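You operate a simulated robot arm through the tools that you are given. There is no shell and no other tool. Be economical: measure what you need, move in short steps, check, and stop when the job is done.

The job below is to be done with a simulated two-armed robot. You get a single attempt, and the scene is never put back.

## Task
Put the blue pen away in the pink box and stand the box before the lamp.
Fine: hold the box still while you open and shut its drawer; leave the red pen; damage nothing.

Only the result counts: the job must be done as asked and must still hold three seconds after the hand-in. Knocking over, shifting, dropping, spilling or breaking anything else fails it.

## Robot
Two 6-joint arms with two-finger parallel grippers on one trunk, on a base that drives. Base frame: it is fixed to the floor where the robot stands at the start and does not move with it; the origin is under the middle of the robot, x ahead of it, y to its left, z up. Lengths are in m, angles in rad, forces in N, time in s.
The left shoulder is at the start at [0.06, 0.187, 1.022], the right one opposite. With the tool pointing down near the work surface each hand reaches from about 0.26 to 0.62 m from the robot's upright axis, wherever it stands, measured 20 degrees to its own side. Places, roughly: desk top before the lamp [0.5, -0.3, 0.8]; inside of the small white drawer [0.5, 0.2, 0.8]; small white drawer [0.5, 0.2, 0.8]. Payload 1.57 kg a hand.
The TCP of each hand is the grasp point between the finger pads, 0.03 m short of the fingertips. In the tool frame z runs along the fingers and y along their closing line. The gripper opens to 0.11 m. The fingers are 0.024 m wide and 0.012 m thick; the gripper's body (0.048 by 0.112 m) begins 0.078 m behind the TCP.
Orientation is that of the tool frame in the base frame, as a unit quaternion [w, x, y, z]. With the fingers straight down and closing along the base's y, the tool's x points along the base's -x, its y along +y and its z along -z.

## Interface
- The arms move only by the tool servo_tool. It takes "left_commands", "right_commands" or both (then of equal length, played together; a hand with none holds still); each is a list that holds one entry, the list of rows, each a list of 7 numbers: the shift along the base's x, y, z in mm, then the turn, a rotation vector about the base's x, y, z in rad, then the gripper command, from -1 (shut) to 1 (fully open), values between in proportion. In form: [[[dx, dy, dz, rx, ry, rz, claw], ...]]. A call has 1 to 10 rows; each row is the pose to reach, as a shift and turn from the pose commanded when the call began. Rows are played at 5 a second. More than 0.05 m and 0.15 rad between two rows, or a gripper value outside its range, and nothing of the call is played. Where a pose cannot be reached the arm comes as near as it can. A force on the tool above 90 N (or 10 N above the force at the start of the call, whichever is more), or a blocked arm, ends the call early, and 0.2 s more pass. Each finger travels about 0.153 m/s and halts on what it meets, pressing with about 33 N; the grip force reading is that of the motor and also rises with nothing between the fingers. The clock runs only during rows and for 0.2 s after the last one: add rows that repeat a pose to give the fingers time. It gives the time, the measured TCP pose, the force on the tool (base axes), the opening and the grip force at its end, in the units of the frame above (readings bear some noise), with the torque about the TCP (base axes, N m) and any sound that the robot's microphone picked up.
- Cameras (640 x 400 px; columns grow to the right, rows downward): "scene" is now at [0.012, 0.0028, 1.5563]; the picture's right is [0.06, -1.00, 0.00], its down [-0.82, -0.05, -0.57] and it looks along [0.57, 0.03, -0.82] (base axes); focal length 268 px, centre (320, 200). "left" rides on the left gripper at [0.07, -0.016, -0.141] in its tool frame; the picture's right is [0.23, 0.97, 0.00], its down [-0.86, 0.20, -0.48] and it looks along [-0.47, 0.11, 0.88] (tool axes); focal length 222 px, centre (320, 200). "right" rides on the right gripper at [0.07, 0.016, -0.141] in its tool frame; the picture's right is [-0.23, 0.97, 0.00], its down [-0.86, -0.20, -0.48] and it looks along [-0.47, -0.11, 0.88] (tool axes); focal length 222 px, centre (320, 200). There is no depth. A picture from a camera that has moved, and an enlarged one, comes with that camera's place and axes in the base frame and with its lens.
- camera(camera): a new picture of that camera. It takes no simulated time.
- slide_trunk(by): slides the trunk up (or, below 0, down) by that many m; the arms and the scene camera ride with it, the base frame stays. It gives what a move gives, with no picture.
- drive_base(legs): drives the robot by 1 to 6 legs, each [ahead, left, turn to the left] in m, m and rad, along the robot's own axes; the way and the turn of a leg run together, so that a leg with both is an arc; at most 1.5 m and 3.142 rad a leg. The arms and the cameras ride along, it lands a little off, and it stops where it bumps. It gives what a move gives.
- pan_tilt(pan, tilt): turns the head with the scene camera to pan (to the left, within 1.501 rad either way) and tilt (down, from -0.506 to 1.204), counted from straight ahead of the robot. It gives what a move gives.
- enlarge(camera, box): a new picture of the part [left, top, right, bottom] of that camera's present view, enlarged. It takes no simulated time.
- hand_in(): hands the job in; it is judged then, once.

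Go step by step. Nothing tells you exact positions but the pictures and the camera data: compare them with the known pose of the tool, close in by small moves and look again before you grip or let go. The budget is 120 turns and 108 pictures, counting those below and the enlarged ones. Unless the task says otherwise, let go and move clear before handing in, and close with one line.

The tools are called after "Call:" by a JSON object that holds its "fn" and its "kwargs". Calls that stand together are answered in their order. servo_tool: Moves the arms, as the interface text tells. Its arguments: {"type":"object","properties":{"left_commands":{"type":"array"},"right_commands":{"type":"array"}},"required":[]} The other tools are called the same way: slide_trunk (by) slides the trunk up or down; drive_base (legs) drives the base; pan_tilt (pan, tilt) turns the head that bears the scene camera; camera (camera) takes a picture; enlarge (camera, box) takes an enlarged picture of a part of a camera's view; hand_in () hands the job in.

At the start:

```text
time: 0.0
left_tcp_pos: [0.4278, 0.2098, 1.0303]
left_tcp_rot: [0.001, 0.0, 1.0, 0.0]
left_ft_force: [-0.8, 0.7, 0.2]
left_torque: [0.0, 0.05, 0.03]
left_width: 0.11
left_grip_force: 0.0
right_tcp_pos: [0.3637, -0.1799, 0.9754]
right_tcp_rot: [0.0, 0.0, 1.0, 0.0]
right_ft_force: [0.3, -0.8, -0.7]
right_torque: [0.02, 0.0, 0.0]
right_width: 0.1101
right_grip_force: 0.1
trunk travel left (down, up): [-0.65, 0.34]
robot x, y, heading: [-0.0014, 0.0003, -0.002]
head pan, tilt: [0.056, 0.967]
```

scene: 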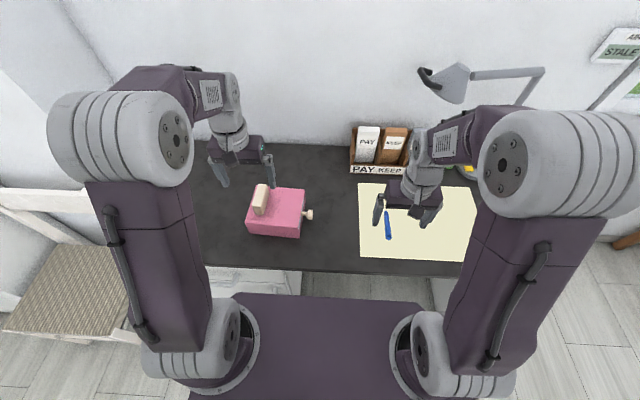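
right: 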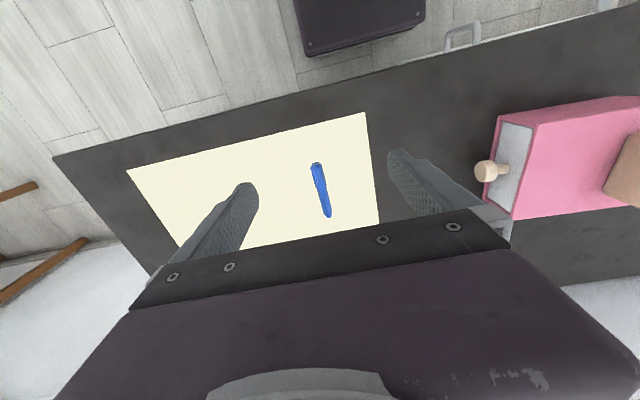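
left: 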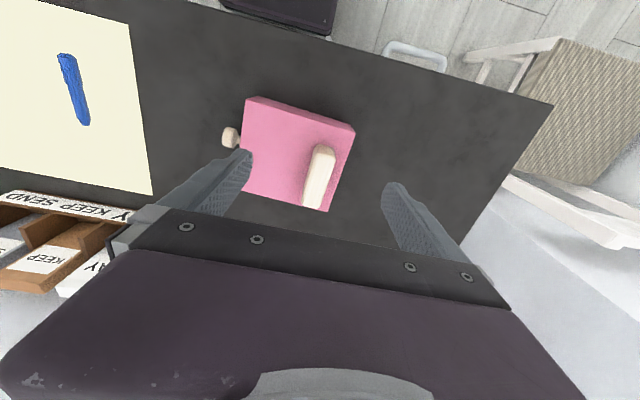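

I see the pink box on the left, with its drawer knob facing right, and the blue pen on the paper at about [0.48, -0.21]. The lamp is at the right rear, so I'll look closer before moving.

Call:
{"fn": "enlarge", "kwargs": {"camera": "scene", "box": [200, 120, 360, 280]}}

Call:
{"fn": "enlarge", "kwargs": {"camera": "scene", "box": [340, 40, 640, 280]}}

Call:
{"fn": "enlarge", "kwargs": {"camera": "left", "box": [180, 60, 420, 240]}}

Call:
{"fn": "enlarge", "kwargs": {"camera": "right", "box": [260, 60, 640, 280]}}

```text
2.50 times, centred on (280, 200) of scene
camera zoom: at [0.012, 0.0028, 1.5563], right [0.06, -1.0, 0.0], down [-0.82, -0.05, -0.57], along [0.57, 0.03, -0.82], focal length 669 px, centre (420, 200)
```

zoom: 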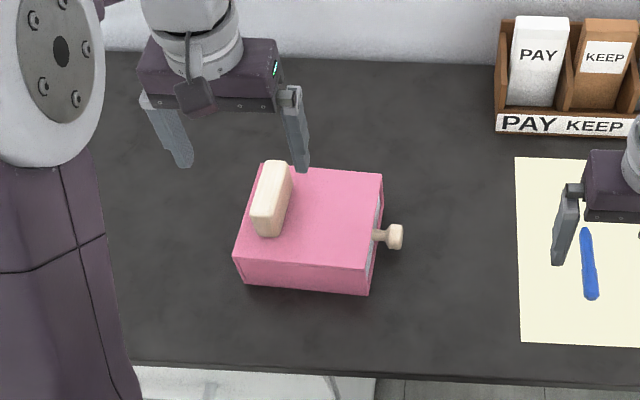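

```text
1.67 times, centred on (490, 160) of scene
camera zoom: at [0.012, 0.0028, 1.5563], right [0.06, -1.0, 0.0], down [-0.82, -0.05, -0.57], along [0.57, 0.03, -0.82], focal length 446 px, centre (37, 267)
```

zoom: 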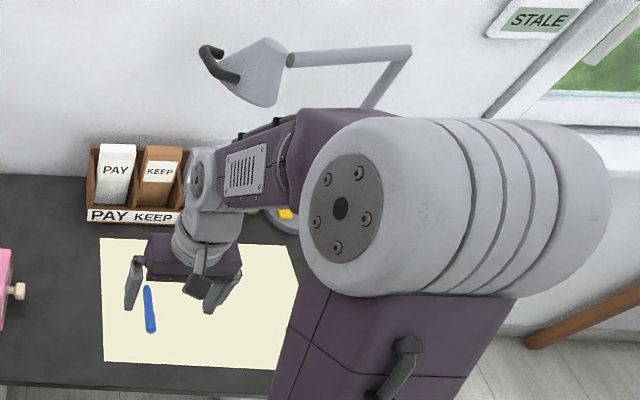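

```text
2.22 times, centred on (300, 150) of left
camera zoom: at [0.3551, 0.1922, 1.1733], right [-0.23, 0.97, 0.0], down [0.85, 0.2, 0.48], along [0.47, 0.11, -0.88], focal length 494 px, centre (364, 311)
```

zoom: 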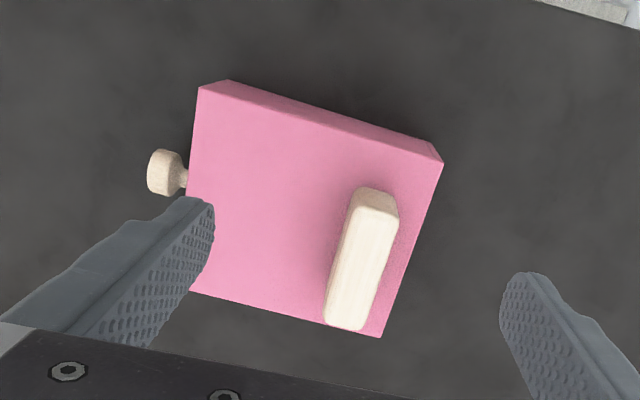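

```text
1.68 times, centred on (450, 170) of right
camera zoom: at [0.2936, -0.1635, 1.1158], right [0.23, 0.97, 0.0], down [0.86, -0.2, 0.48], along [0.47, -0.11, -0.88], focal length 374 px, centre (101, 250)
```

zoom: 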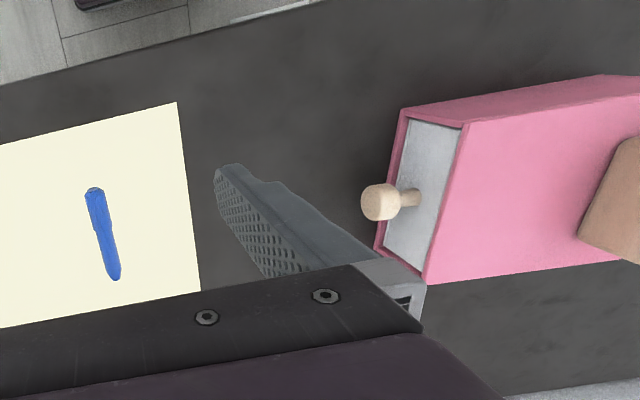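

The knob is near [0.483, 0.061, 0.785] and the handle on top near [0.49, 0.217, 0.86]. I'll bring the left hand above the handle and turn the right hand 90° as it moves toward the knob, staying high.

Call:
{"fn": "servo_tool", "kwargs": {"left_commands": [[[6, 1, -10, 0, 0, -0.004, 1], [12, 2, -20, 0, 0, -0.008, 1], [18, 2, -30, 0, 0, -0.012, 1], [24, 3, -40, 0, 0, -0.016, 1], [30, 4, -50, 0, 0, -0.02, 1], [36, 4, -60, 0, 0, -0.024, 1], [42, 5, -70, 0, 0, -0.028, 1], [48, 6, -80, 0, 0, -0.032, 1], [54, 7, -90, 0, 0, -0.036, 1], [60, 7, -95, 0, 0, -0.04, 1]]], "right_commands": [[[12, 16, 0, 0, 0, 0.15, 1], [24, 32, 0, 0, 0, 0.3, 1], [36, 48, 0, 0, 0, 0.45, 1], [48, 64, 0, 0, 0, 0.6, 1], [60, 80, 0, 0, 0, 0.75, 1], [72, 96, 0, 0, 0, 0.9, 1], [84, 112, 0, 0, 0, 1.05, 1], [96, 128, 0, 0, 0, 1.2, 1], [108, 144, 0, 0, 0, 1.35, 1], [119, 160, 0, 0, 0, 1.5, 1]]]}}

Call:
{"fn": "camera", "kwargs": {"camera": "scene"}}

Call:
{"fn": "camera", "kwargs": {"camera": "right"}}

Call:
{"fn": "camera", "kwargs": {"camera": "left"}}

```text
time: 2.2
left_tcp_pos: [0.4875, 0.217, 0.9356]
left_tcp_rot: [0.0, 0.02, 1.0, 0.0]
left_ft_force: [-0.1, -0.7, -1.0]
left_torque: [0.0, 0.04, -0.03]
left_width: 0.1102
left_grip_force: 0.1
right_tcp_pos: [0.4833, -0.0203, 0.9758]
right_tcp_rot: [0.0, -0.683, 0.731, 0.0]
right_ft_force: [-0.1, 0.7, 0.4]
right_torque: [0.01, 0.0, -0.03]
right_width: 0.1098
right_grip_force: 0.0
trunk travel left (down, up): [-0.65, 0.34]
robot x, y, heading: [0.0028, -0.0012, -0.005]
head pan, tilt: [0.056, 0.967]
```

```text
100 pictures are left
camera scene: at [0.0129, 0.0034, 1.5563], right [0.06, -1.0, 0.0], down [-0.82, -0.05, -0.57], along [0.57, 0.03, -0.82], focal length 268 px, centre (320, 200)
```

scene: 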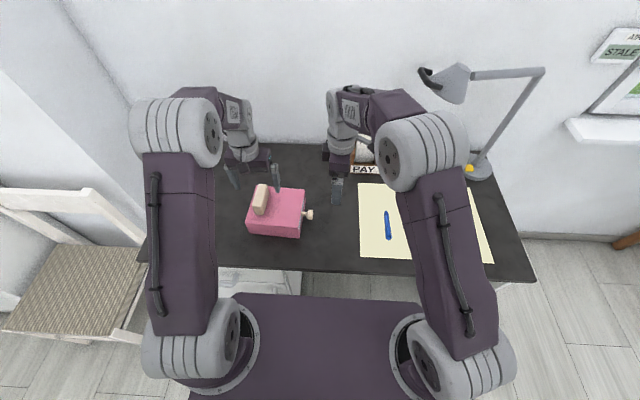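

```text
99 pictures are left
camera right: at [0.4621, -0.0889, 1.1161], right [-0.96, 0.29, 0.0], down [0.26, 0.84, 0.48], along [0.14, 0.46, -0.88], focal length 222 px, centre (320, 200)
```

right: 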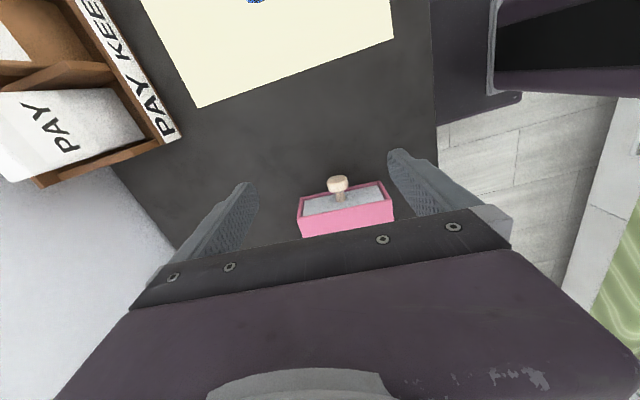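

```text
98 pictures are left
camera left: at [0.4155, 0.2035, 1.0779], right [-0.19, 0.98, 0.0], down [0.86, 0.17, 0.48], along [0.47, 0.09, -0.88], focal length 222 px, centre (320, 200)
```

left: 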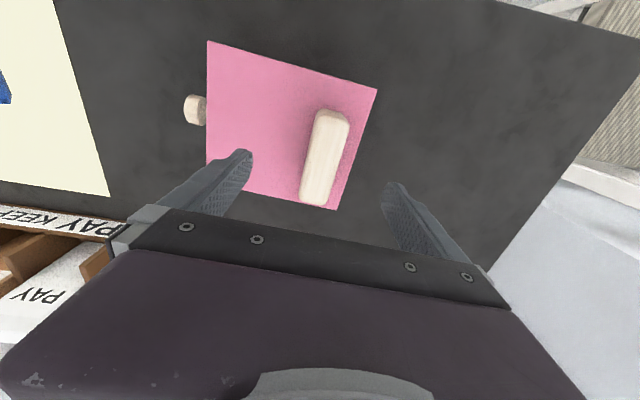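

The handle is centred between the left fingers, so I'll lower onto it and grip.

Call:
{"fn": "servo_tool", "kwargs": {"left_commands": [[[-1, 1, -20, 0, 0, 0, 1], [-2, 1, -40, 0, 0, 0, 1], [-3, 1, -60, 0, 0, 0, 1], [-4, 1, -73, 0, 0, 0, 1], [-4, 1, -73, 0, 0, 0, 1]]]}}

Call:
{"fn": "camera", "kwargs": {"camera": "left"}}

Call:
{"fn": "enlarge", "kwargs": {"camera": "scene", "box": [200, 120, 360, 280]}}

```text
time: 3.4
left_tcp_pos: [0.4825, 0.2156, 0.8642]
left_tcp_rot: [0.001, 0.02, 1.0, 0.0]
left_ft_force: [0.3, -1.1, -0.6]
left_torque: [-0.02, 0.02, 0.02]
left_width: 0.11
left_grip_force: 0.1
right_tcp_pos: [0.4826, -0.0201, 0.9758]
right_tcp_rot: [0.001, -0.682, 0.732, 0.0]
right_ft_force: [0.5, -0.6, 0.2]
right_torque: [0.01, 0.01, 0.01]
right_width: 0.1103
right_grip_force: 0.1
trunk travel left (down, up): [-0.65, 0.34]
robot x, y, heading: [0.0014, 0.0001, -0.001]
head pan, tilt: [0.056, 0.967]
```

```text
97 pictures are left
camera left: at [0.4099, 0.2027, 1.0055], right [-0.19, 0.98, 0.0], down [0.86, 0.17, 0.48], along [0.47, 0.09, -0.88], focal length 222 px, centre (320, 200)
```

left: 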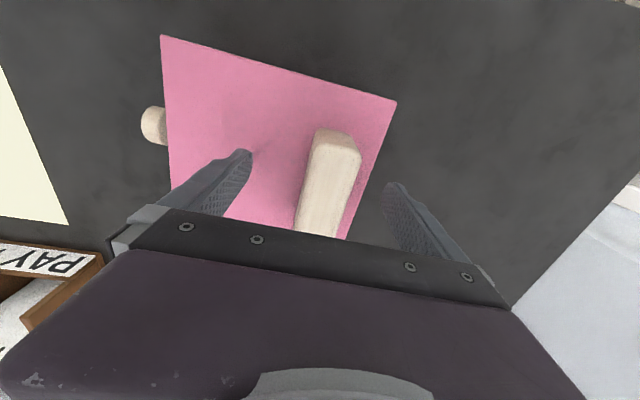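

```text
2.50 times, centred on (280, 200) of scene
camera zoom: at [0.0118, 0.0027, 1.5563], right [0.06, -1.0, 0.0], down [-0.82, -0.05, -0.57], along [0.57, 0.03, -0.82], focal length 669 px, centre (420, 200)
```

zoom: 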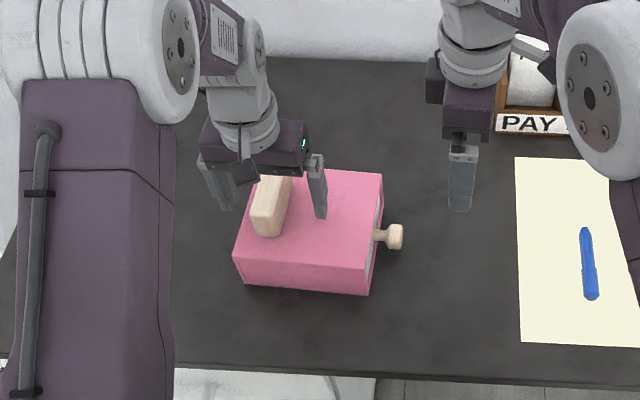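

The handle sits between the fingers. Closing in stages keeps the box from shifting.

Call:
{"fn": "servo_tool", "kwargs": {"left_commands": [[[0, 0, 0, 0, 0, 0, 0.3], [0, 0, 0, 0, 0, 0, -0.1], [0, 0, 0, 0, 0, 0, -0.25], [0, 0, 0, 0, 0, 0, -0.25]]]}}

Call:
{"fn": "enlarge", "kwargs": {"camera": "left", "box": [200, 100, 440, 250]}}

```text
time: 4.4
left_tcp_pos: [0.4827, 0.2172, 0.863]
left_tcp_rot: [0.001, 0.021, 1.0, 0.0]
left_ft_force: [0.0, -0.4, 0.0]
left_torque: [-0.02, -0.01, 0.02]
left_width: 0.0412
left_grip_force: 0.1
right_tcp_pos: [0.483, -0.0208, 0.9766]
right_tcp_rot: [0.0, -0.682, 0.732, -0.001]
right_ft_force: [-0.1, 0.6, 0.3]
right_torque: [-0.02, 0.01, -0.02]
right_width: 0.11
right_grip_force: 0.1
trunk travel left (down, up): [-0.65, 0.34]
robot x, y, heading: [0.0012, -0.0002, 0.004]
head pan, tilt: [0.056, 0.967]
```

```text
2.67 times, centred on (320, 175) of left
camera zoom: at [0.4101, 0.2028, 1.0055], right [-0.19, 0.98, 0.0], down [0.86, 0.17, 0.48], along [0.47, 0.09, -0.88], focal length 592 px, centre (320, 267)
```

zoom: 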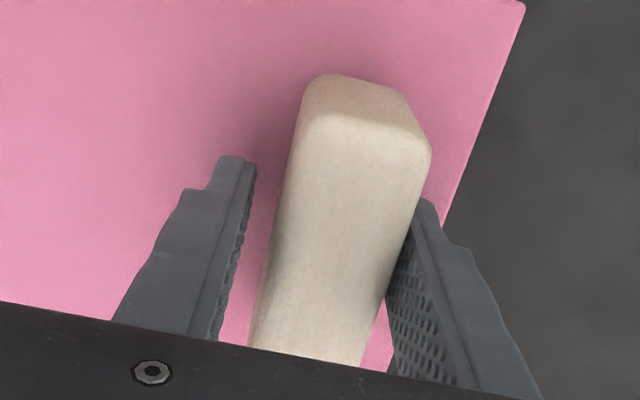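

The handle is about 4 mm toward +y, so I'll recentre before gripping.

Call:
{"fn": "servo_tool", "kwargs": {"left_commands": [[[0, 4, 0, 0, 0, 0, -0.25], [0, 4, 0, 0, 0, 0, -0.4], [0, 4, 0, 0, 0, 0, -0.6], [0, 4, 0, 0, 0, 0, -1], [0, 4, 0, 0, 0, 0, -1]]]}}

Call:
{"fn": "enlarge", "kwargs": {"camera": "left", "box": [120, 0, 440, 250]}}

Call:
{"fn": "enlarge", "kwargs": {"camera": "scene", "box": [200, 120, 360, 280]}}

```text
time: 5.6
left_tcp_pos: [0.4834, 0.221, 0.8659]
left_tcp_rot: [0.001, 0.02, 1.0, -0.001]
left_ft_force: [-0.3, 0.6, 1.3]
left_torque: [-0.1, 0.09, -0.22]
left_width: 0.0316
left_grip_force: 33.1
right_tcp_pos: [0.484, -0.0214, 0.9751]
right_tcp_rot: [0.0, -0.681, 0.732, 0.001]
right_ft_force: [-0.1, 0.4, 0.1]
right_torque: [0.01, 0.0, 0.0]
right_width: 0.11
right_grip_force: 0.1
trunk travel left (down, up): [-0.65, 0.34]
robot x, y, heading: [0.0009, -0.0007, 0.002]
head pan, tilt: [0.056, 0.967]
```

```text
1.60 times, centred on (280, 125) of left
camera zoom: at [0.4103, 0.2066, 1.0058], right [-0.19, 0.98, 0.0], down [0.86, 0.17, 0.48], along [0.47, 0.09, -0.88], focal length 355 px, centre (384, 320)
```

zoom: 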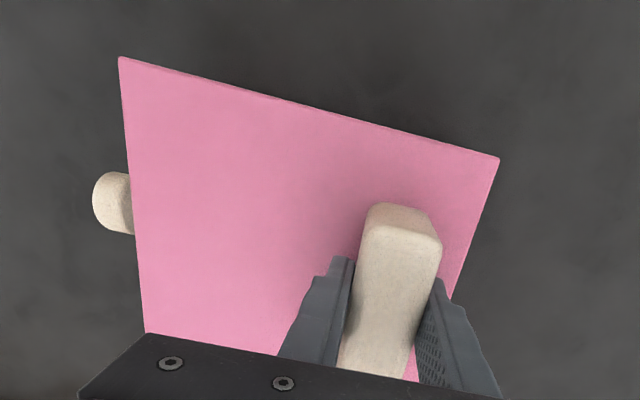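

```text
2.50 times, centred on (280, 200) of scene
camera zoom: at [0.012, 0.0029, 1.5563], right [0.06, -1.0, 0.0], down [-0.82, -0.05, -0.57], along [0.57, 0.03, -0.82], focal length 669 px, centre (420, 200)
```

zoom: 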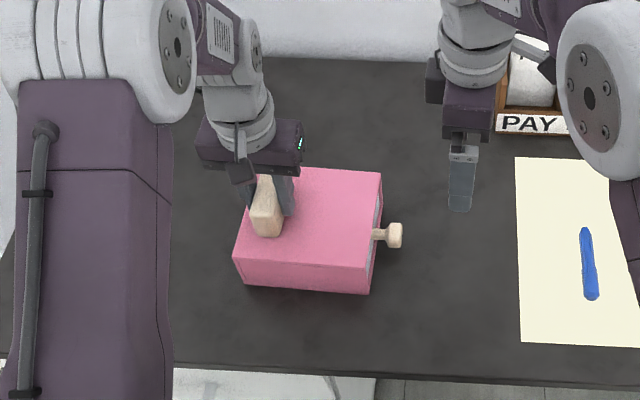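

The left hand holds the box firmly. Next the right hand goes above the knob with its opening narrowed.

Call:
{"fn": "servo_tool", "kwargs": {"right_commands": [[[0, 20, -20, 0, 0, 0.01, 0.5], [0, 40, -50, 0, 0, 0.02, 0], [0, 60, -80, 0, 0, 0.03, 0], [0, 79, -110, 0, 0, 0.03, 0], [0, 79, -126, 0, 0, 0.03, 0], [0, 79, -126, 0, 0, 0.03, 0]]]}}

Call:
{"fn": "camera", "kwargs": {"camera": "right"}}

Call:
{"fn": "enlarge", "kwargs": {"camera": "scene", "box": [200, 120, 360, 280]}}

```text
time: 7.0
left_tcp_pos: [0.483, 0.2209, 0.8639]
left_tcp_rot: [0.001, 0.02, 1.0, 0.0]
left_ft_force: [-1.2, -0.3, -0.4]
left_torque: [-0.16, 0.09, -0.21]
left_width: 0.0317
left_grip_force: 33.1
right_tcp_pos: [0.4824, 0.0589, 0.8499]
right_tcp_rot: [0.0, -0.693, 0.721, -0.001]
right_ft_force: [0.0, 0.3, 0.5]
right_torque: [0.02, -0.03, -0.01]
right_width: 0.055
right_grip_force: 0.0
trunk travel left (down, up): [-0.65, 0.34]
robot x, y, heading: [-0.0009, -0.0001, 0.002]
head pan, tilt: [0.056, 0.967]
```

```text
92 pictures are left
camera right: at [0.4629, -0.0103, 0.9898], right [-0.96, 0.27, 0.0], down [0.23, 0.85, 0.48], along [0.13, 0.46, -0.88], focal length 222 px, centre (320, 200)
```

right: 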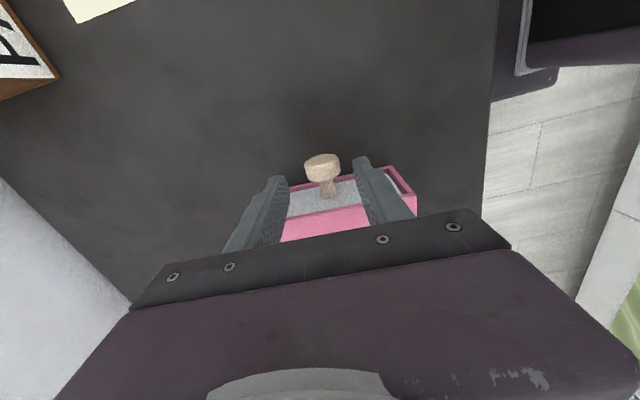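

```text
2.50 times, centred on (280, 200) of scene
camera zoom: at [0.0119, 0.0029, 1.5563], right [0.06, -1.0, 0.0], down [-0.82, -0.05, -0.57], along [0.57, 0.03, -0.82], focal length 669 px, centre (420, 200)
```

zoom: 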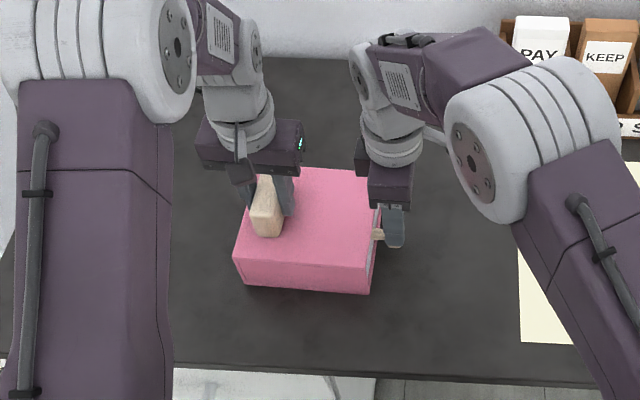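

The knob measures [0.482, 0.062] at z 0.785, centred between the fingers. I'll go down and grip it gently.

Call:
{"fn": "servo_tool", "kwargs": {"right_commands": [[[0, 0, -20, 0, 0, 0, 0], [0, 1, -40, 0, 0, 0, 0], [0, 1, -63, 0, 0, 0, 0], [0, 1, -63, 0, 0, 0, -0.4], [0, 1, -63, 0, 0, 0, -0.6], [0, 1, -63, 0, 0, 0, -1], [0, 1, -63, 0, 0, 0, -1]]]}}

Call:
{"fn": "enlarge", "kwargs": {"camera": "right", "box": [200, 80, 440, 250]}}

```text
time: 8.6
left_tcp_pos: [0.484, 0.2215, 0.8649]
left_tcp_rot: [0.001, 0.02, 1.0, 0.001]
left_ft_force: [5.5, -0.5, 0.0]
left_torque: [-0.1, 0.01, 0.46]
left_width: 0.0318
left_grip_force: 33.1
right_tcp_pos: [0.481, 0.0605, 0.7856]
right_tcp_rot: [-0.001, -0.694, 0.72, 0.001]
right_ft_force: [-6.0, 0.3, 1.8]
right_torque: [0.02, 0.02, 0.43]
right_width: 0.0332
right_grip_force: 33.2
trunk travel left (down, up): [-0.65, 0.34]
robot x, y, heading: [0.0004, -0.0011, -0.0]
head pan, tilt: [0.056, 0.967]
```

```text
2.35 times, centred on (320, 165) of right
camera zoom: at [0.463, -0.0091, 0.9264], right [-0.96, 0.27, 0.0], down [0.23, 0.85, 0.48], along [0.13, 0.46, -0.88], focal length 523 px, centre (320, 282)
```

zoom: 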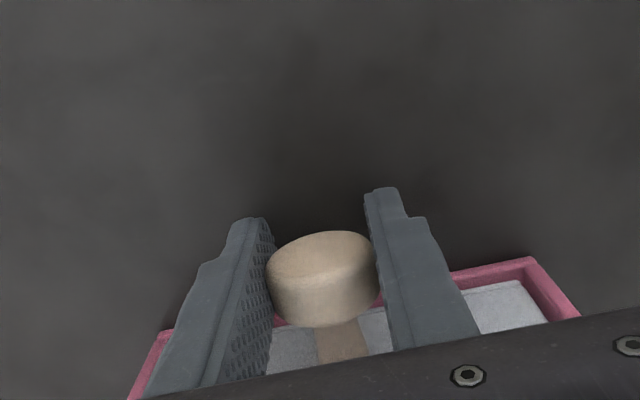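

The knob is gripped. I'll pull the drawer out slowly toward -y and watch the forces.

Call:
{"fn": "servo_tool", "kwargs": {"right_commands": [[[-1, -8, 0, 0, 0, 0, -1], [-1, -16, 0, 0, 0, 0, -1], [-2, -24, 0, 0, 0, 0, -1], [-2, -32, 0, 0, 0, 0, -1], [-2, -40, 0, 0, 0, 0, -1]]]}}

Call:
{"fn": "camera", "kwargs": {"camera": "right"}}

Call:
{"fn": "enlarge", "kwargs": {"camera": "scene", "box": [200, 120, 360, 280]}}

```text
time: 9.8
left_tcp_pos: [0.4836, 0.2213, 0.863]
left_tcp_rot: [0.001, 0.02, 1.0, 0.0]
left_ft_force: [4.4, -7.0, 7.8]
left_torque: [-1.13, 0.03, 0.17]
left_width: 0.0318
left_grip_force: 32.6
right_tcp_pos: [0.48, 0.0199, 0.7868]
right_tcp_rot: [-0.001, -0.693, 0.721, 0.0]
right_ft_force: [-1.3, 6.9, -3.0]
right_torque: [-0.63, 0.08, 0.35]
right_width: 0.0332
right_grip_force: 32.7
trunk travel left (down, up): [-0.65, 0.34]
robot x, y, heading: [0.0008, 0.0002, 0.003]
head pan, tilt: [0.056, 0.967]
```

```text
89 pictures are left
camera right: at [0.4614, -0.049, 0.9268], right [-0.96, 0.27, 0.0], down [0.23, 0.85, 0.48], along [0.13, 0.46, -0.88], focal length 222 px, centre (320, 200)
```

right: 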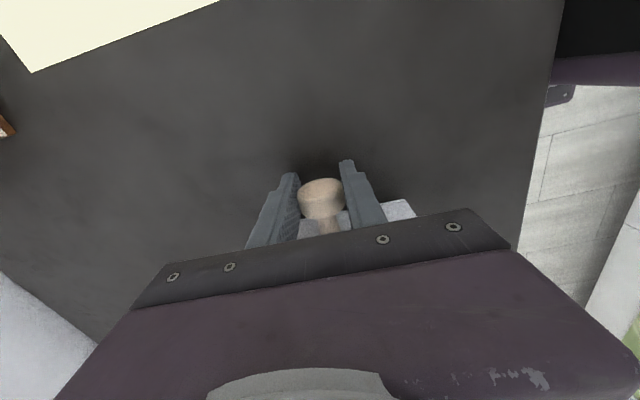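

```text
2.50 times, centred on (280, 200) of scene
camera zoom: at [0.0124, 0.0026, 1.5563], right [0.06, -1.0, 0.0], down [-0.82, -0.05, -0.57], along [0.57, 0.03, -0.82], focal length 669 px, centre (420, 200)
```

zoom: 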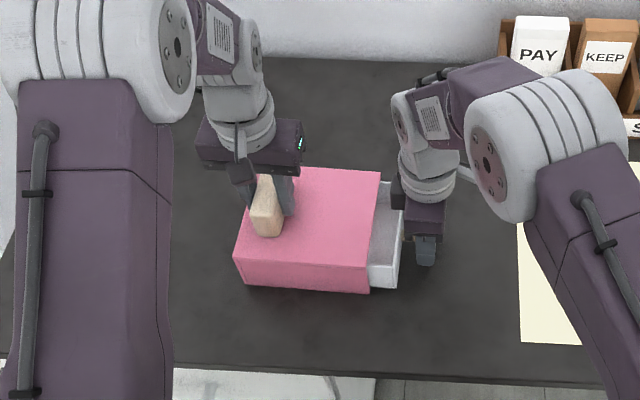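

The drawer is opening and the box is still. I'll pull about 50 mm more.

Call:
{"fn": "servo_tool", "kwargs": {"right_commands": [[[0, -9, 0, 0, 0, 0, -1], [-1, -18, 0, 0, 0, 0, -1], [-1, -27, 0, 0, 0, 0, -1], [-2, -36, 0, 0, 0, 0, -1], [-2, -45, 0, 0, 0, 0, -1], [-2, -50, 0, 0, 0, 0, -1]]]}}

Call:
{"fn": "enlarge", "kwargs": {"camera": "scene", "box": [200, 120, 360, 280]}}

```text
time: 11.2
left_tcp_pos: [0.4818, 0.2203, 0.8632]
left_tcp_rot: [0.001, 0.022, 1.0, -0.001]
left_ft_force: [4.0, -5.6, 8.1]
left_torque: [-0.79, 0.14, 0.34]
left_width: 0.0321
left_grip_force: 33.1
right_tcp_pos: [0.4791, -0.0298, 0.7867]
right_tcp_rot: [0.001, -0.693, 0.721, 0.0]
right_ft_force: [-3.4, 7.4, 0.4]
right_torque: [0.24, 0.0, 0.28]
right_width: 0.0331
right_grip_force: 33.4
trunk travel left (down, up): [-0.65, 0.34]
robot x, y, heading: [0.0004, -0.0026, -0.001]
head pan, tilt: [0.056, 0.967]
```

```text
2.50 times, centred on (280, 200) of scene
camera zoom: at [0.012, 0.0026, 1.5564], right [0.06, -1.0, 0.0], down [-0.82, -0.05, -0.57], along [0.57, 0.03, -0.82], focal length 669 px, centre (420, 200)
```

zoom: 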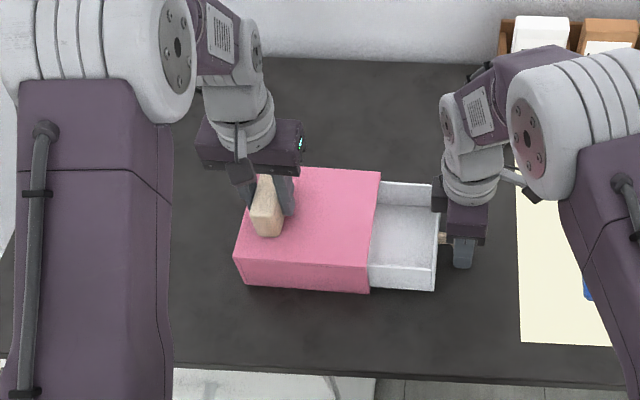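

The drawer is open 90 mm and looks empty. I'll release the knob, rise, and move the right hand over toward the pen.

Call:
{"fn": "servo_tool", "kwargs": {"right_commands": [[[0, 0, 0, 0, 0, 0, -0.2], [0, 0, 0, 0, 0, 0, 0], [0, 0, 0, 0, 0, 0, 0], [0, 0, 30, 0, 0, 0, 0], [0, 0, 70, 0, 0, 0, 0], [0, 0, 110, 0, 0, 0, 0]]]}}

Call:
{"fn": "servo_tool", "kwargs": {"right_commands": [[[-1, -20, 0, 0, 0, -0.15, 0], [-2, -40, 0, 0, 0, -0.3, 0], [-3, -60, 0, 0, 0, -0.45, 0], [-4, -80, 0, 0, 0, -0.6, 0], [-5, -100, 0, 0, 0, -0.75, 0], [-6, -120, 0, 0, 0, -0.9, 0], [-6, -140, 0, 0, 0, -1.05, 0], [-6, -155, 0, 0, 0, -1.2, 0], [-6, -165, 0, 0, 0, -1.35, 0], [-6, -172, 0, 0, 0, -1.49, 0]]]}}

Call:
{"fn": "camera", "kwargs": {"camera": "right"}}

Call:
{"fn": "enlarge", "kwargs": {"camera": "scene", "box": [220, 130, 440, 270]}}

```text
time: 12.6
left_tcp_pos: [0.4827, 0.221, 0.8651]
left_tcp_rot: [0.001, 0.02, 1.0, 0.0]
left_ft_force: [-0.1, 1.3, 3.1]
left_torque: [0.05, 0.58, 0.01]
left_width: 0.032
left_grip_force: 32.6
right_tcp_pos: [0.4775, -0.0297, 0.8983]
right_tcp_rot: [0.0, -0.693, 0.721, 0.0]
right_ft_force: [0.3, 0.5, 0.0]
right_torque: [-0.01, 0.01, -0.03]
right_width: 0.0549
right_grip_force: 0.0
trunk travel left (down, up): [-0.65, 0.34]
robot x, y, heading: [-0.0014, 0.0001, -0.004]
head pan, tilt: [0.056, 0.967]
```

```text
time: 14.8
left_tcp_pos: [0.4824, 0.2198, 0.8639]
left_tcp_rot: [0.001, 0.02, 1.0, 0.0]
left_ft_force: [-0.2, 0.5, 0.0]
left_torque: [-0.21, 0.49, -0.18]
left_width: 0.0321
left_grip_force: 33.2
right_tcp_pos: [0.4728, -0.2014, 0.8947]
right_tcp_rot: [0.0, -0.019, 1.0, 0.0]
right_ft_force: [-0.2, -0.5, -0.4]
right_torque: [-0.04, 0.01, -0.01]
right_width: 0.0548
right_grip_force: 0.1
trunk travel left (down, up): [-0.65, 0.34]
robot x, y, heading: [-0.0001, 0.0012, -0.001]
head pan, tilt: [0.056, 0.967]
```

```text
86 pictures are left
camera right: at [0.402, -0.1879, 1.0368], right [0.19, 0.98, 0.0], down [0.86, -0.17, 0.48], along [0.47, -0.09, -0.88], focal length 222 px, centre (320, 200)
```

right: 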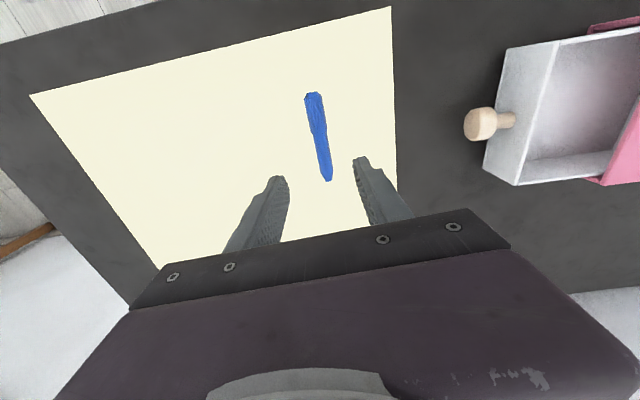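

```text
2.86 times, centred on (330, 200) of scene
camera zoom: at [0.0121, 0.0027, 1.5563], right [0.06, -1.0, 0.0], down [-0.82, -0.05, -0.57], along [0.57, 0.03, -0.82], focal length 764 px, centre (291, 200)
```

zoom: 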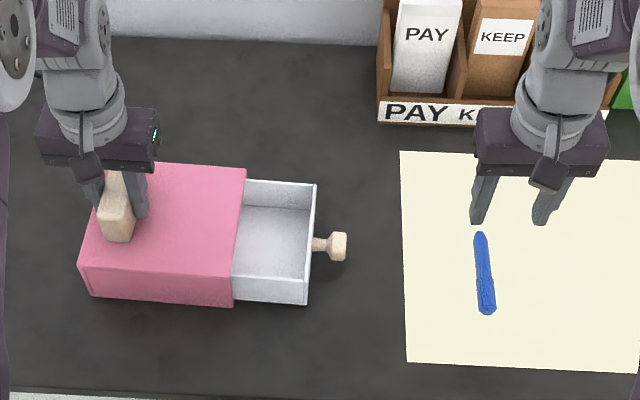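

The pen lies along x, centred near [0.473, -0.202]. I'll descend over it with the fingers part open and check before gripping.

Call:
{"fn": "servo_tool", "kwargs": {"right_commands": [[[0, 0, -30, 0, 0, -0.02, 0], [0, 0, -60, 0, 0, -0.05, 0], [0, 0, -85, 0, 0, -0.05, -0.2], [0, 0, -85, 0, 0, -0.05, -0.2]]]}}

Call:
{"fn": "enlarge", "kwargs": {"camera": "right", "box": [200, 60, 440, 230]}}

Call:
{"fn": "enlarge", "kwargs": {"camera": "scene", "box": [340, 170, 460, 270]}}

```text
time: 15.8
left_tcp_pos: [0.4834, 0.2213, 0.8641]
left_tcp_rot: [0.001, 0.02, 1.0, 0.0]
left_ft_force: [0.5, 1.0, 0.1]
left_torque: [-0.05, 0.35, -0.05]
left_width: 0.0318
left_grip_force: 33.0
right_tcp_pos: [0.4734, -0.2006, 0.8118]
right_tcp_rot: [0.001, 0.005, 1.0, 0.0]
right_ft_force: [-0.2, 0.3, 0.5]
right_torque: [0.04, 0.0, 0.0]
right_width: 0.0438
right_grip_force: 0.1
trunk travel left (down, up): [-0.65, 0.34]
robot x, y, heading: [-0.0006, 0.0004, -0.002]
head pan, tilt: [0.056, 0.967]
```

```text
2.35 times, centred on (320, 145) of right
camera zoom: at [0.4025, -0.1836, 0.9512], right [0.24, 0.97, 0.0], down [0.85, -0.21, 0.48], along [0.46, -0.11, -0.88], focal length 523 px, centre (320, 329)
```

zoom: 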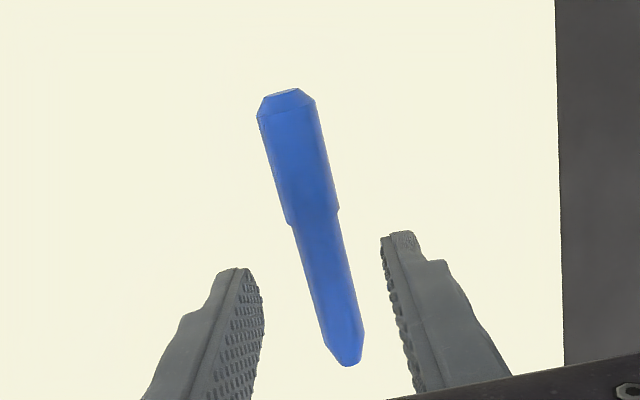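

```text
4.00 times, centred on (400, 220) of scene
camera zoom: at [0.0123, 0.003, 1.5563], right [0.06, -1.0, 0.0], down [-0.82, -0.05, -0.57], along [0.57, 0.03, -0.82], focal length 1070 px, centre (0, 120)
```

zoom: 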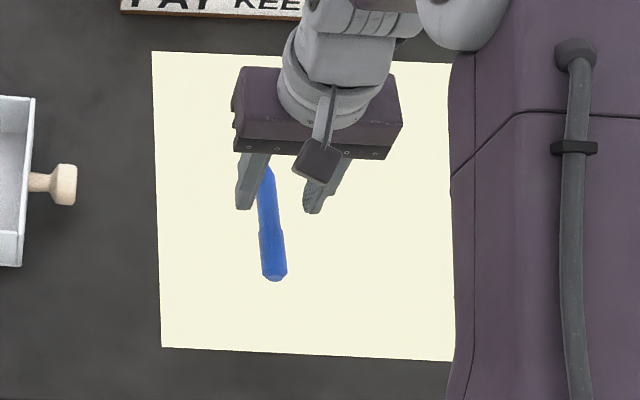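

The pen is centred about 2 mm to +y, and its thin barrel starts at x≈0.457. I'll descend the rest of the way and close on the barrel.

Call:
{"fn": "servo_tool", "kwargs": {"right_commands": [[[1, 2, -15, 0, 0, 0, -0.2], [3, 2, -28, 0, 0, 0, -0.2], [3, 2, -28, 0, 0, 0, -0.4], [3, 2, -28, 0, 0, 0, -0.6], [3, 2, -28, 0, 0, 0, -1], [3, 2, -28, 0, 0, 0, -1]]]}}

Call:
{"fn": "enlarge", "kwargs": {"camera": "right", "box": [200, 60, 440, 230]}}

```text
time: 17.2
left_tcp_pos: [0.4829, 0.2217, 0.8634]
left_tcp_rot: [0.001, 0.02, 1.0, 0.0]
left_ft_force: [1.3, 1.3, 1.6]
left_torque: [-0.06, 0.21, 0.01]
left_width: 0.0316
left_grip_force: 33.0
right_tcp_pos: [0.477, -0.1972, 0.7826]
right_tcp_rot: [0.0, 0.005, 1.0, -0.001]
right_ft_force: [-0.2, 0.5, 0.5]
right_torque: [0.03, -0.02, 0.01]
right_width: 0.0136
right_grip_force: 30.5
trunk travel left (down, up): [-0.65, 0.34]
robot x, y, heading: [0.0005, 0.0002, -0.003]
head pan, tilt: [0.056, 0.967]
```

```text
2.35 times, centred on (320, 145) of right
camera zoom: at [0.4061, -0.1815, 0.9237], right [0.24, 0.97, 0.0], down [0.85, -0.21, 0.48], along [0.46, -0.11, -0.88], focal length 523 px, centre (320, 329)
```

zoom: 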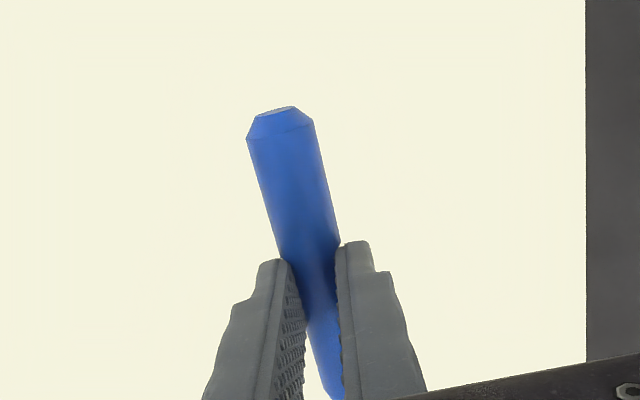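

The pen is gripped. I'll lift it and carry it above the drawer.

Call:
{"fn": "servo_tool", "kwargs": {"right_commands": [[[0, 0, 25, 0, 0, 0, -1], [0, 0, 60, 0, 0, 0, -1], [0, 20, 100, 0, 0, 0, -1], [2, 60, 115, 0, 0, 0, -1], [5, 100, 115, 0, 0, 0, -1], [8, 140, 115, 0, 0, -0.01, -1], [11, 180, 115, 0, 0, -0.02, -1], [14, 215, 115, 0, 0, -0.03, -1], [15, 240, 115, 0, 0, -0.03, -1], [15, 240, 115, 0, 0, -0.03, -1]]]}}

Call:
{"fn": "camera", "kwargs": {"camera": "right"}}

Call:
{"fn": "enlarge", "kwargs": {"camera": "scene", "box": [230, 130, 390, 270]}}

```text
time: 19.4
left_tcp_pos: [0.4823, 0.2204, 0.8632]
left_tcp_rot: [0.001, 0.02, 1.0, 0.0]
left_ft_force: [-0.6, 0.6, -0.1]
left_torque: [-0.27, -0.08, -0.11]
left_width: 0.0319
left_grip_force: 32.9
right_tcp_pos: [0.4902, 0.041, 0.897]
right_tcp_rot: [0.0, 0.02, 1.0, 0.0]
right_ft_force: [1.1, -0.8, 0.1]
right_torque: [0.0, 0.01, -0.03]
right_width: 0.0156
right_grip_force: 31.5
trunk travel left (down, up): [-0.65, 0.34]
robot x, y, heading: [0.0062, -0.0015, 0.004]
head pan, tilt: [0.056, 0.967]
```

```text
81 pictures are left
camera right: at [0.4216, 0.0602, 1.0374], right [0.27, 0.96, 0.0], down [0.85, -0.23, 0.48], along [0.46, -0.13, -0.88], focal length 222 px, centre (320, 200)
```

right: 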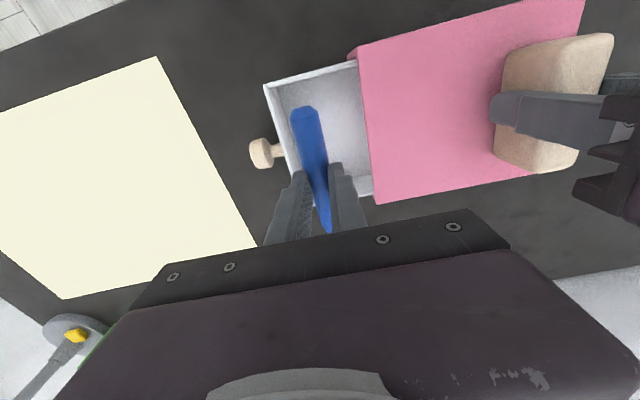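

```text
2.86 times, centred on (310, 200) of scene
camera zoom: at [0.0121, 0.0029, 1.5563], right [0.06, -1.0, 0.0], down [-0.82, -0.05, -0.57], along [0.57, 0.03, -0.82], focal length 764 px, centre (349, 200)
```

zoom: 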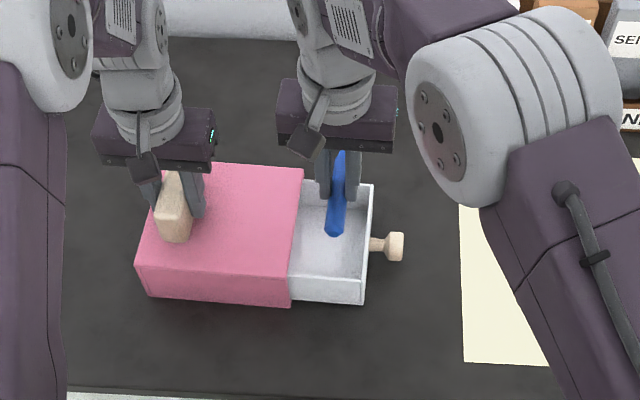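

The pen lines up with the drawer to within about 5 mm. I'll correct that and lower partway.

Call:
{"fn": "servo_tool", "kwargs": {"right_commands": [[[-5, 9, 0, 0, 0, 0, -1], [-5, 9, -25, 0, 0, 0, -1], [-5, 9, -50, 0, 0, 0, -1], [-5, 9, -65, 0, 0, 0, -1], [-5, 9, -65, 0, 0, 0, -1]]]}}

Call:
{"fn": "camera", "kwargs": {"camera": "right"}}

Call:
{"fn": "enlarge", "kwargs": {"camera": "scene", "box": [270, 160, 350, 240]}}

```text
time: 20.6
left_tcp_pos: [0.483, 0.2199, 0.8636]
left_tcp_rot: [0.0, 0.02, 1.0, 0.0]
left_ft_force: [-1.0, 1.1, -0.1]
left_torque: [-0.02, 0.1, -0.08]
left_width: 0.0318
left_grip_force: 33.2
right_tcp_pos: [0.4874, 0.0483, 0.8338]
right_tcp_rot: [-0.001, 0.02, 1.0, 0.0]
right_ft_force: [0.2, -0.6, 0.0]
right_torque: [-0.02, 0.0, 0.01]
right_width: 0.0157
right_grip_force: 31.3
trunk travel left (down, up): [-0.65, 0.34]
robot x, y, heading: [-0.0015, -0.0013, 0.001]
head pan, tilt: [0.056, 0.967]
```

```text
79 pictures are left
camera right: at [0.4165, 0.0679, 0.974], right [0.27, 0.96, 0.0], down [0.85, -0.23, 0.48], along [0.46, -0.13, -0.88], focal length 222 px, centre (320, 200)
```

right: 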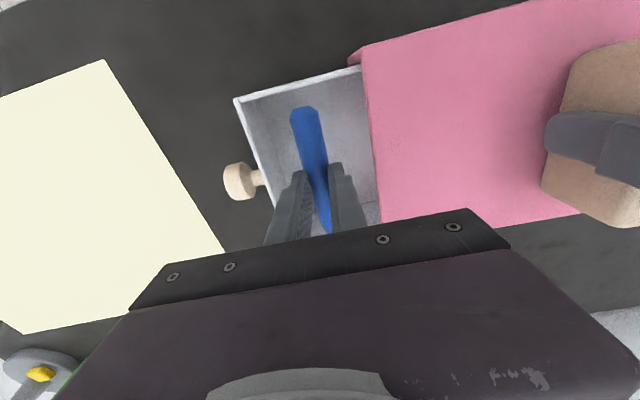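

```text
5.00 times, centred on (310, 200) of scene
camera zoom: at [0.012, 0.0031, 1.5563], right [0.06, -1.0, 0.0], down [-0.82, -0.05, -0.57], along [0.57, 0.03, -0.82], focal length 1338 px, centre (370, 200)
```

zoom: 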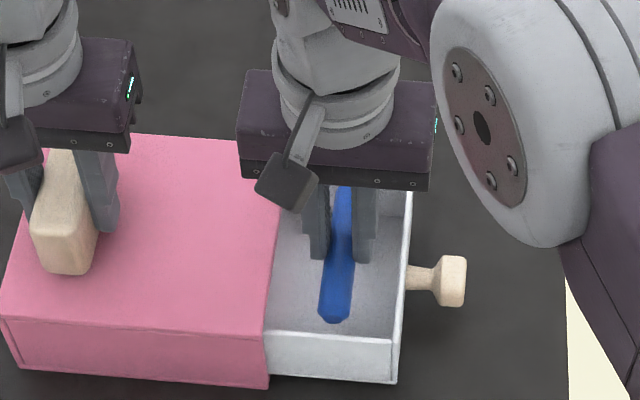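

The pen sits between the near and far walls with roughly 6–8 mm on each side. I'll lower it to just above the drawer floor.

Call:
{"fn": "servo_tool", "kwargs": {"right_commands": [[[0, 1, -15, 0, 0, 0, -1], [0, 1, -28, 0, 0, 0, -1], [0, 1, -36, 0, 0, 0, -1], [0, 1, -36, 0, 0, 0, -1]]]}}

Call:
{"fn": "enlarge", "kwargs": {"camera": "right", "box": [200, 40, 440, 240]}}

Call:
{"fn": "enlarge", "kwargs": {"camera": "scene", "box": [270, 160, 350, 240]}}

```text
time: 21.6
left_tcp_pos: [0.4827, 0.2206, 0.8642]
left_tcp_rot: [0.001, 0.02, 1.0, 0.0]
left_ft_force: [-0.5, 0.8, -0.3]
left_torque: [-0.03, 0.18, -0.03]
left_width: 0.0317
left_grip_force: 33.1
right_tcp_pos: [0.486, 0.051, 0.7976]
right_tcp_rot: [-0.001, 0.019, 1.0, 0.0]
right_ft_force: [0.4, 0.8, 0.3]
right_torque: [-0.02, 0.03, 0.0]
right_width: 0.0159
right_grip_force: 31.1
trunk travel left (down, up): [-0.65, 0.34]
robot x, y, heading: [0.0031, -0.0038, -0.002]
head pan, tilt: [0.056, 0.967]
```

```text
2.00 times, centred on (320, 140) of right
camera zoom: at [0.4167, 0.0691, 0.9376], right [0.27, 0.96, 0.0], down [0.85, -0.23, 0.48], along [0.46, -0.13, -0.88], focal length 444 px, centre (320, 320)
```

zoom: 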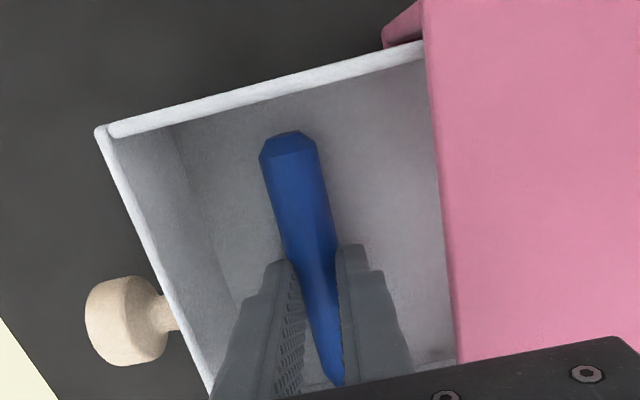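

```text
5.00 times, centred on (310, 200) of scene
camera zoom: at [0.012, 0.0032, 1.5563], right [0.06, -1.0, 0.0], down [-0.82, -0.05, -0.57], along [0.57, 0.03, -0.82], focal length 1338 px, centre (370, 200)
```

zoom: 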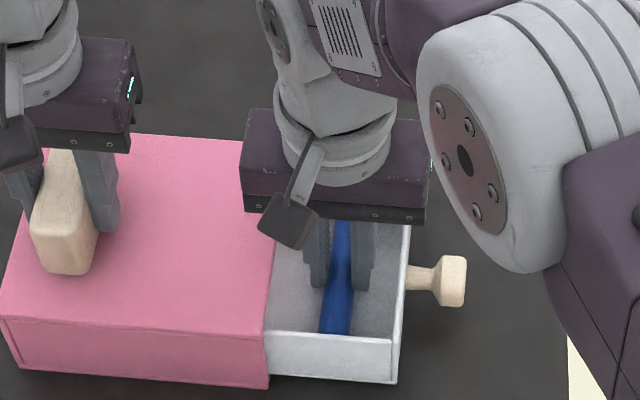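

The pen is inside the drawer and clear of the walls. I'll lower the last few mm, open a little and rise.

Call:
{"fn": "servo_tool", "kwargs": {"right_commands": [[[0, 0, -4, 0, 0, 0, -1], [0, 0, -6, 0, 0, 0, -1], [0, 0, -6, 0, 0, 0, -1]]]}}

Call:
{"fn": "servo_tool", "kwargs": {"right_commands": [[[0, 0, 0, 0, 0, 0, -0.6], [0, 0, 0, 0, 0, 0, -0.4], [0, 0, 0, 0, 0, 0, -0.4], [0, 0, 15, 0, 0, 0, -0.4], [0, 0, 50, 0, 0, 0, -0.4], [0, 0, 95, 0, 0, 0, -0.4]]]}}

Call:
{"fn": "camera", "kwargs": {"camera": "right"}}

Call:
{"fn": "enlarge", "kwargs": {"camera": "scene", "box": [270, 160, 350, 240]}}

```text
time: 22.4
left_tcp_pos: [0.4821, 0.2199, 0.8648]
left_tcp_rot: [0.003, 0.02, 1.0, 0.001]
left_ft_force: [3.3, 0.5, -0.7]
left_torque: [1.44, 0.43, 0.46]
left_width: 0.0323
left_grip_force: 32.6
right_tcp_pos: [0.4875, 0.0503, 0.7952]
right_tcp_rot: [0.002, 0.02, 1.0, 0.002]
right_ft_force: [1.8, -1.3, 28.6]
right_torque: [-0.01, 0.33, 0.05]
right_width: 0.0159
right_grip_force: 31.5
trunk travel left (down, up): [-0.65, 0.34]
robot x, y, heading: [-0.0035, -0.0001, -0.0]
head pan, tilt: [0.056, 0.967]
```

```text
time: 23.8
left_tcp_pos: [0.4826, 0.2214, 0.8642]
left_tcp_rot: [0.001, 0.021, 1.0, 0.0]
left_ft_force: [-1.5, -0.2, 0.0]
left_torque: [-0.18, -0.35, -0.05]
left_width: 0.0315
left_grip_force: 33.2
right_tcp_pos: [0.4862, 0.0525, 0.886]
right_tcp_rot: [0.0, 0.02, 1.0, 0.0]
right_ft_force: [0.0, 0.1, -0.5]
right_torque: [0.0, -0.01, 0.01]
right_width: 0.033
right_grip_force: 0.0
trunk travel left (down, up): [-0.65, 0.34]
robot x, y, heading: [-0.0031, 0.003, 0.002]
head pan, tilt: [0.056, 0.967]
```

```text
75 pictures are left
camera right: at [0.4158, 0.071, 1.0263], right [0.27, 0.96, 0.0], down [0.85, -0.23, 0.48], along [0.46, -0.13, -0.88], focal length 222 px, centre (320, 200)
```

right: 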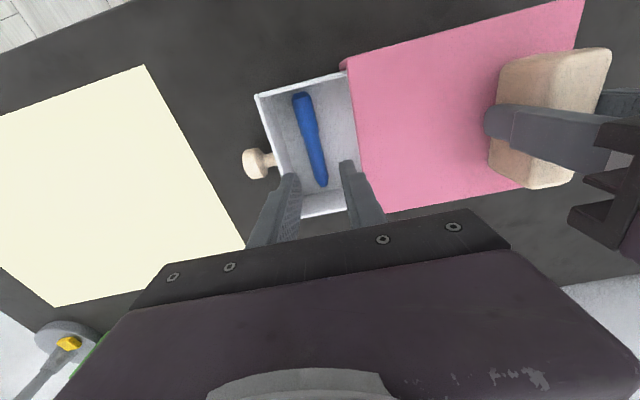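

```text
5.00 times, centred on (310, 200) of scene
camera zoom: at [0.0114, 0.0029, 1.5562], right [0.06, -1.0, 0.0], down [-0.82, -0.05, -0.57], along [0.57, 0.03, -0.82], focal length 1338 px, centre (370, 200)
```

zoom: 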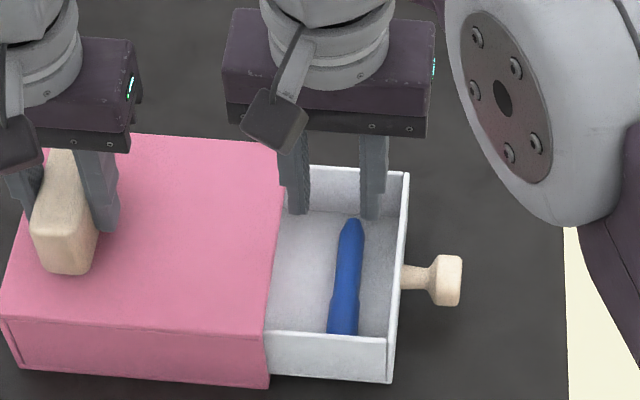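

The pen lies flat in the drawer. Next the right hand shuts its fingers, goes round beyond the knob and lowers to knob height.

Call:
{"fn": "servo_tool", "kwargs": {"right_commands": [[[0, 0, 15, 0, 0, 0, -0.4], [-2, -35, 15, 0, 0, 0, -0.6], [-4, -70, 15, 0, 0, 0, -1], [-6, -105, 15, 0, 0, 0, -1], [-6, -140, 10, 0, 0, 0, -1], [-6, -140, -30, 0, 0, 0, -1], [-6, -140, -65, 0, 0, 0, -1], [-6, -140, -97, 0, 0, 0, -1], [-6, -140, -97, 0, 0, 0, -1]]]}}

Call:
{"fn": "camera", "kwargs": {"camera": "right"}}

Call:
{"fn": "enlarge", "kwargs": {"camera": "scene", "box": [260, 140, 400, 260]}}

```text
time: 25.8
left_tcp_pos: [0.4832, 0.2205, 0.8633]
left_tcp_rot: [0.001, 0.02, 1.0, 0.0]
left_ft_force: [-0.3, 0.7, 0.6]
left_torque: [-0.1, -0.27, -0.18]
left_width: 0.0317
left_grip_force: 32.9
right_tcp_pos: [0.4811, -0.0939, 0.7919]
right_tcp_rot: [0.0, 0.021, 1.0, 0.0]
right_ft_force: [0.3, -0.2, 0.3]
right_torque: [-0.01, 0.04, 0.02]
right_width: 0.0
right_grip_force: 21.4
trunk travel left (down, up): [-0.65, 0.34]
robot x, y, heading: [0.0023, -0.0019, 0.001]
head pan, tilt: [0.056, 0.967]
```

```text
73 pictures are left
camera right: at [0.4104, -0.0739, 0.933], right [0.27, 0.96, 0.0], down [0.85, -0.23, 0.48], along [0.46, -0.13, -0.88], focal length 222 px, centre (320, 200)
```

right: 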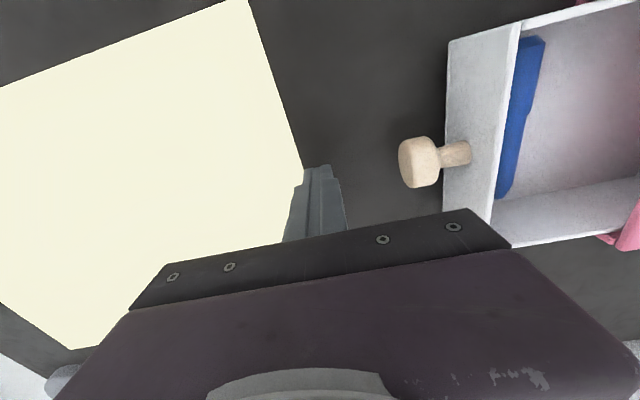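

```text
3.33 times, centred on (330, 200) of scene
camera zoom: at [0.0117, 0.0028, 1.5563], right [0.06, -1.0, 0.0], down [-0.82, -0.05, -0.57], along [0.57, 0.03, -0.82], focal length 892 px, centre (287, 200)
```

zoom: 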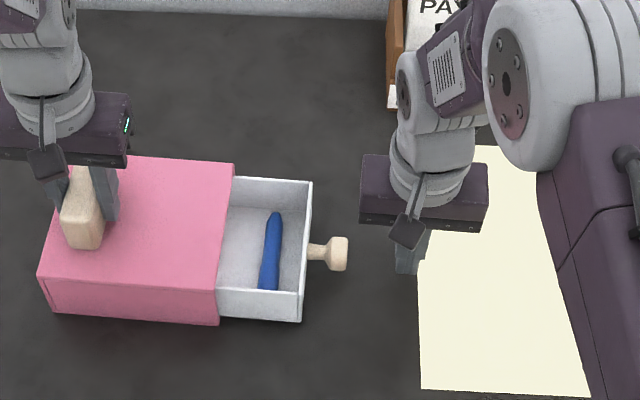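

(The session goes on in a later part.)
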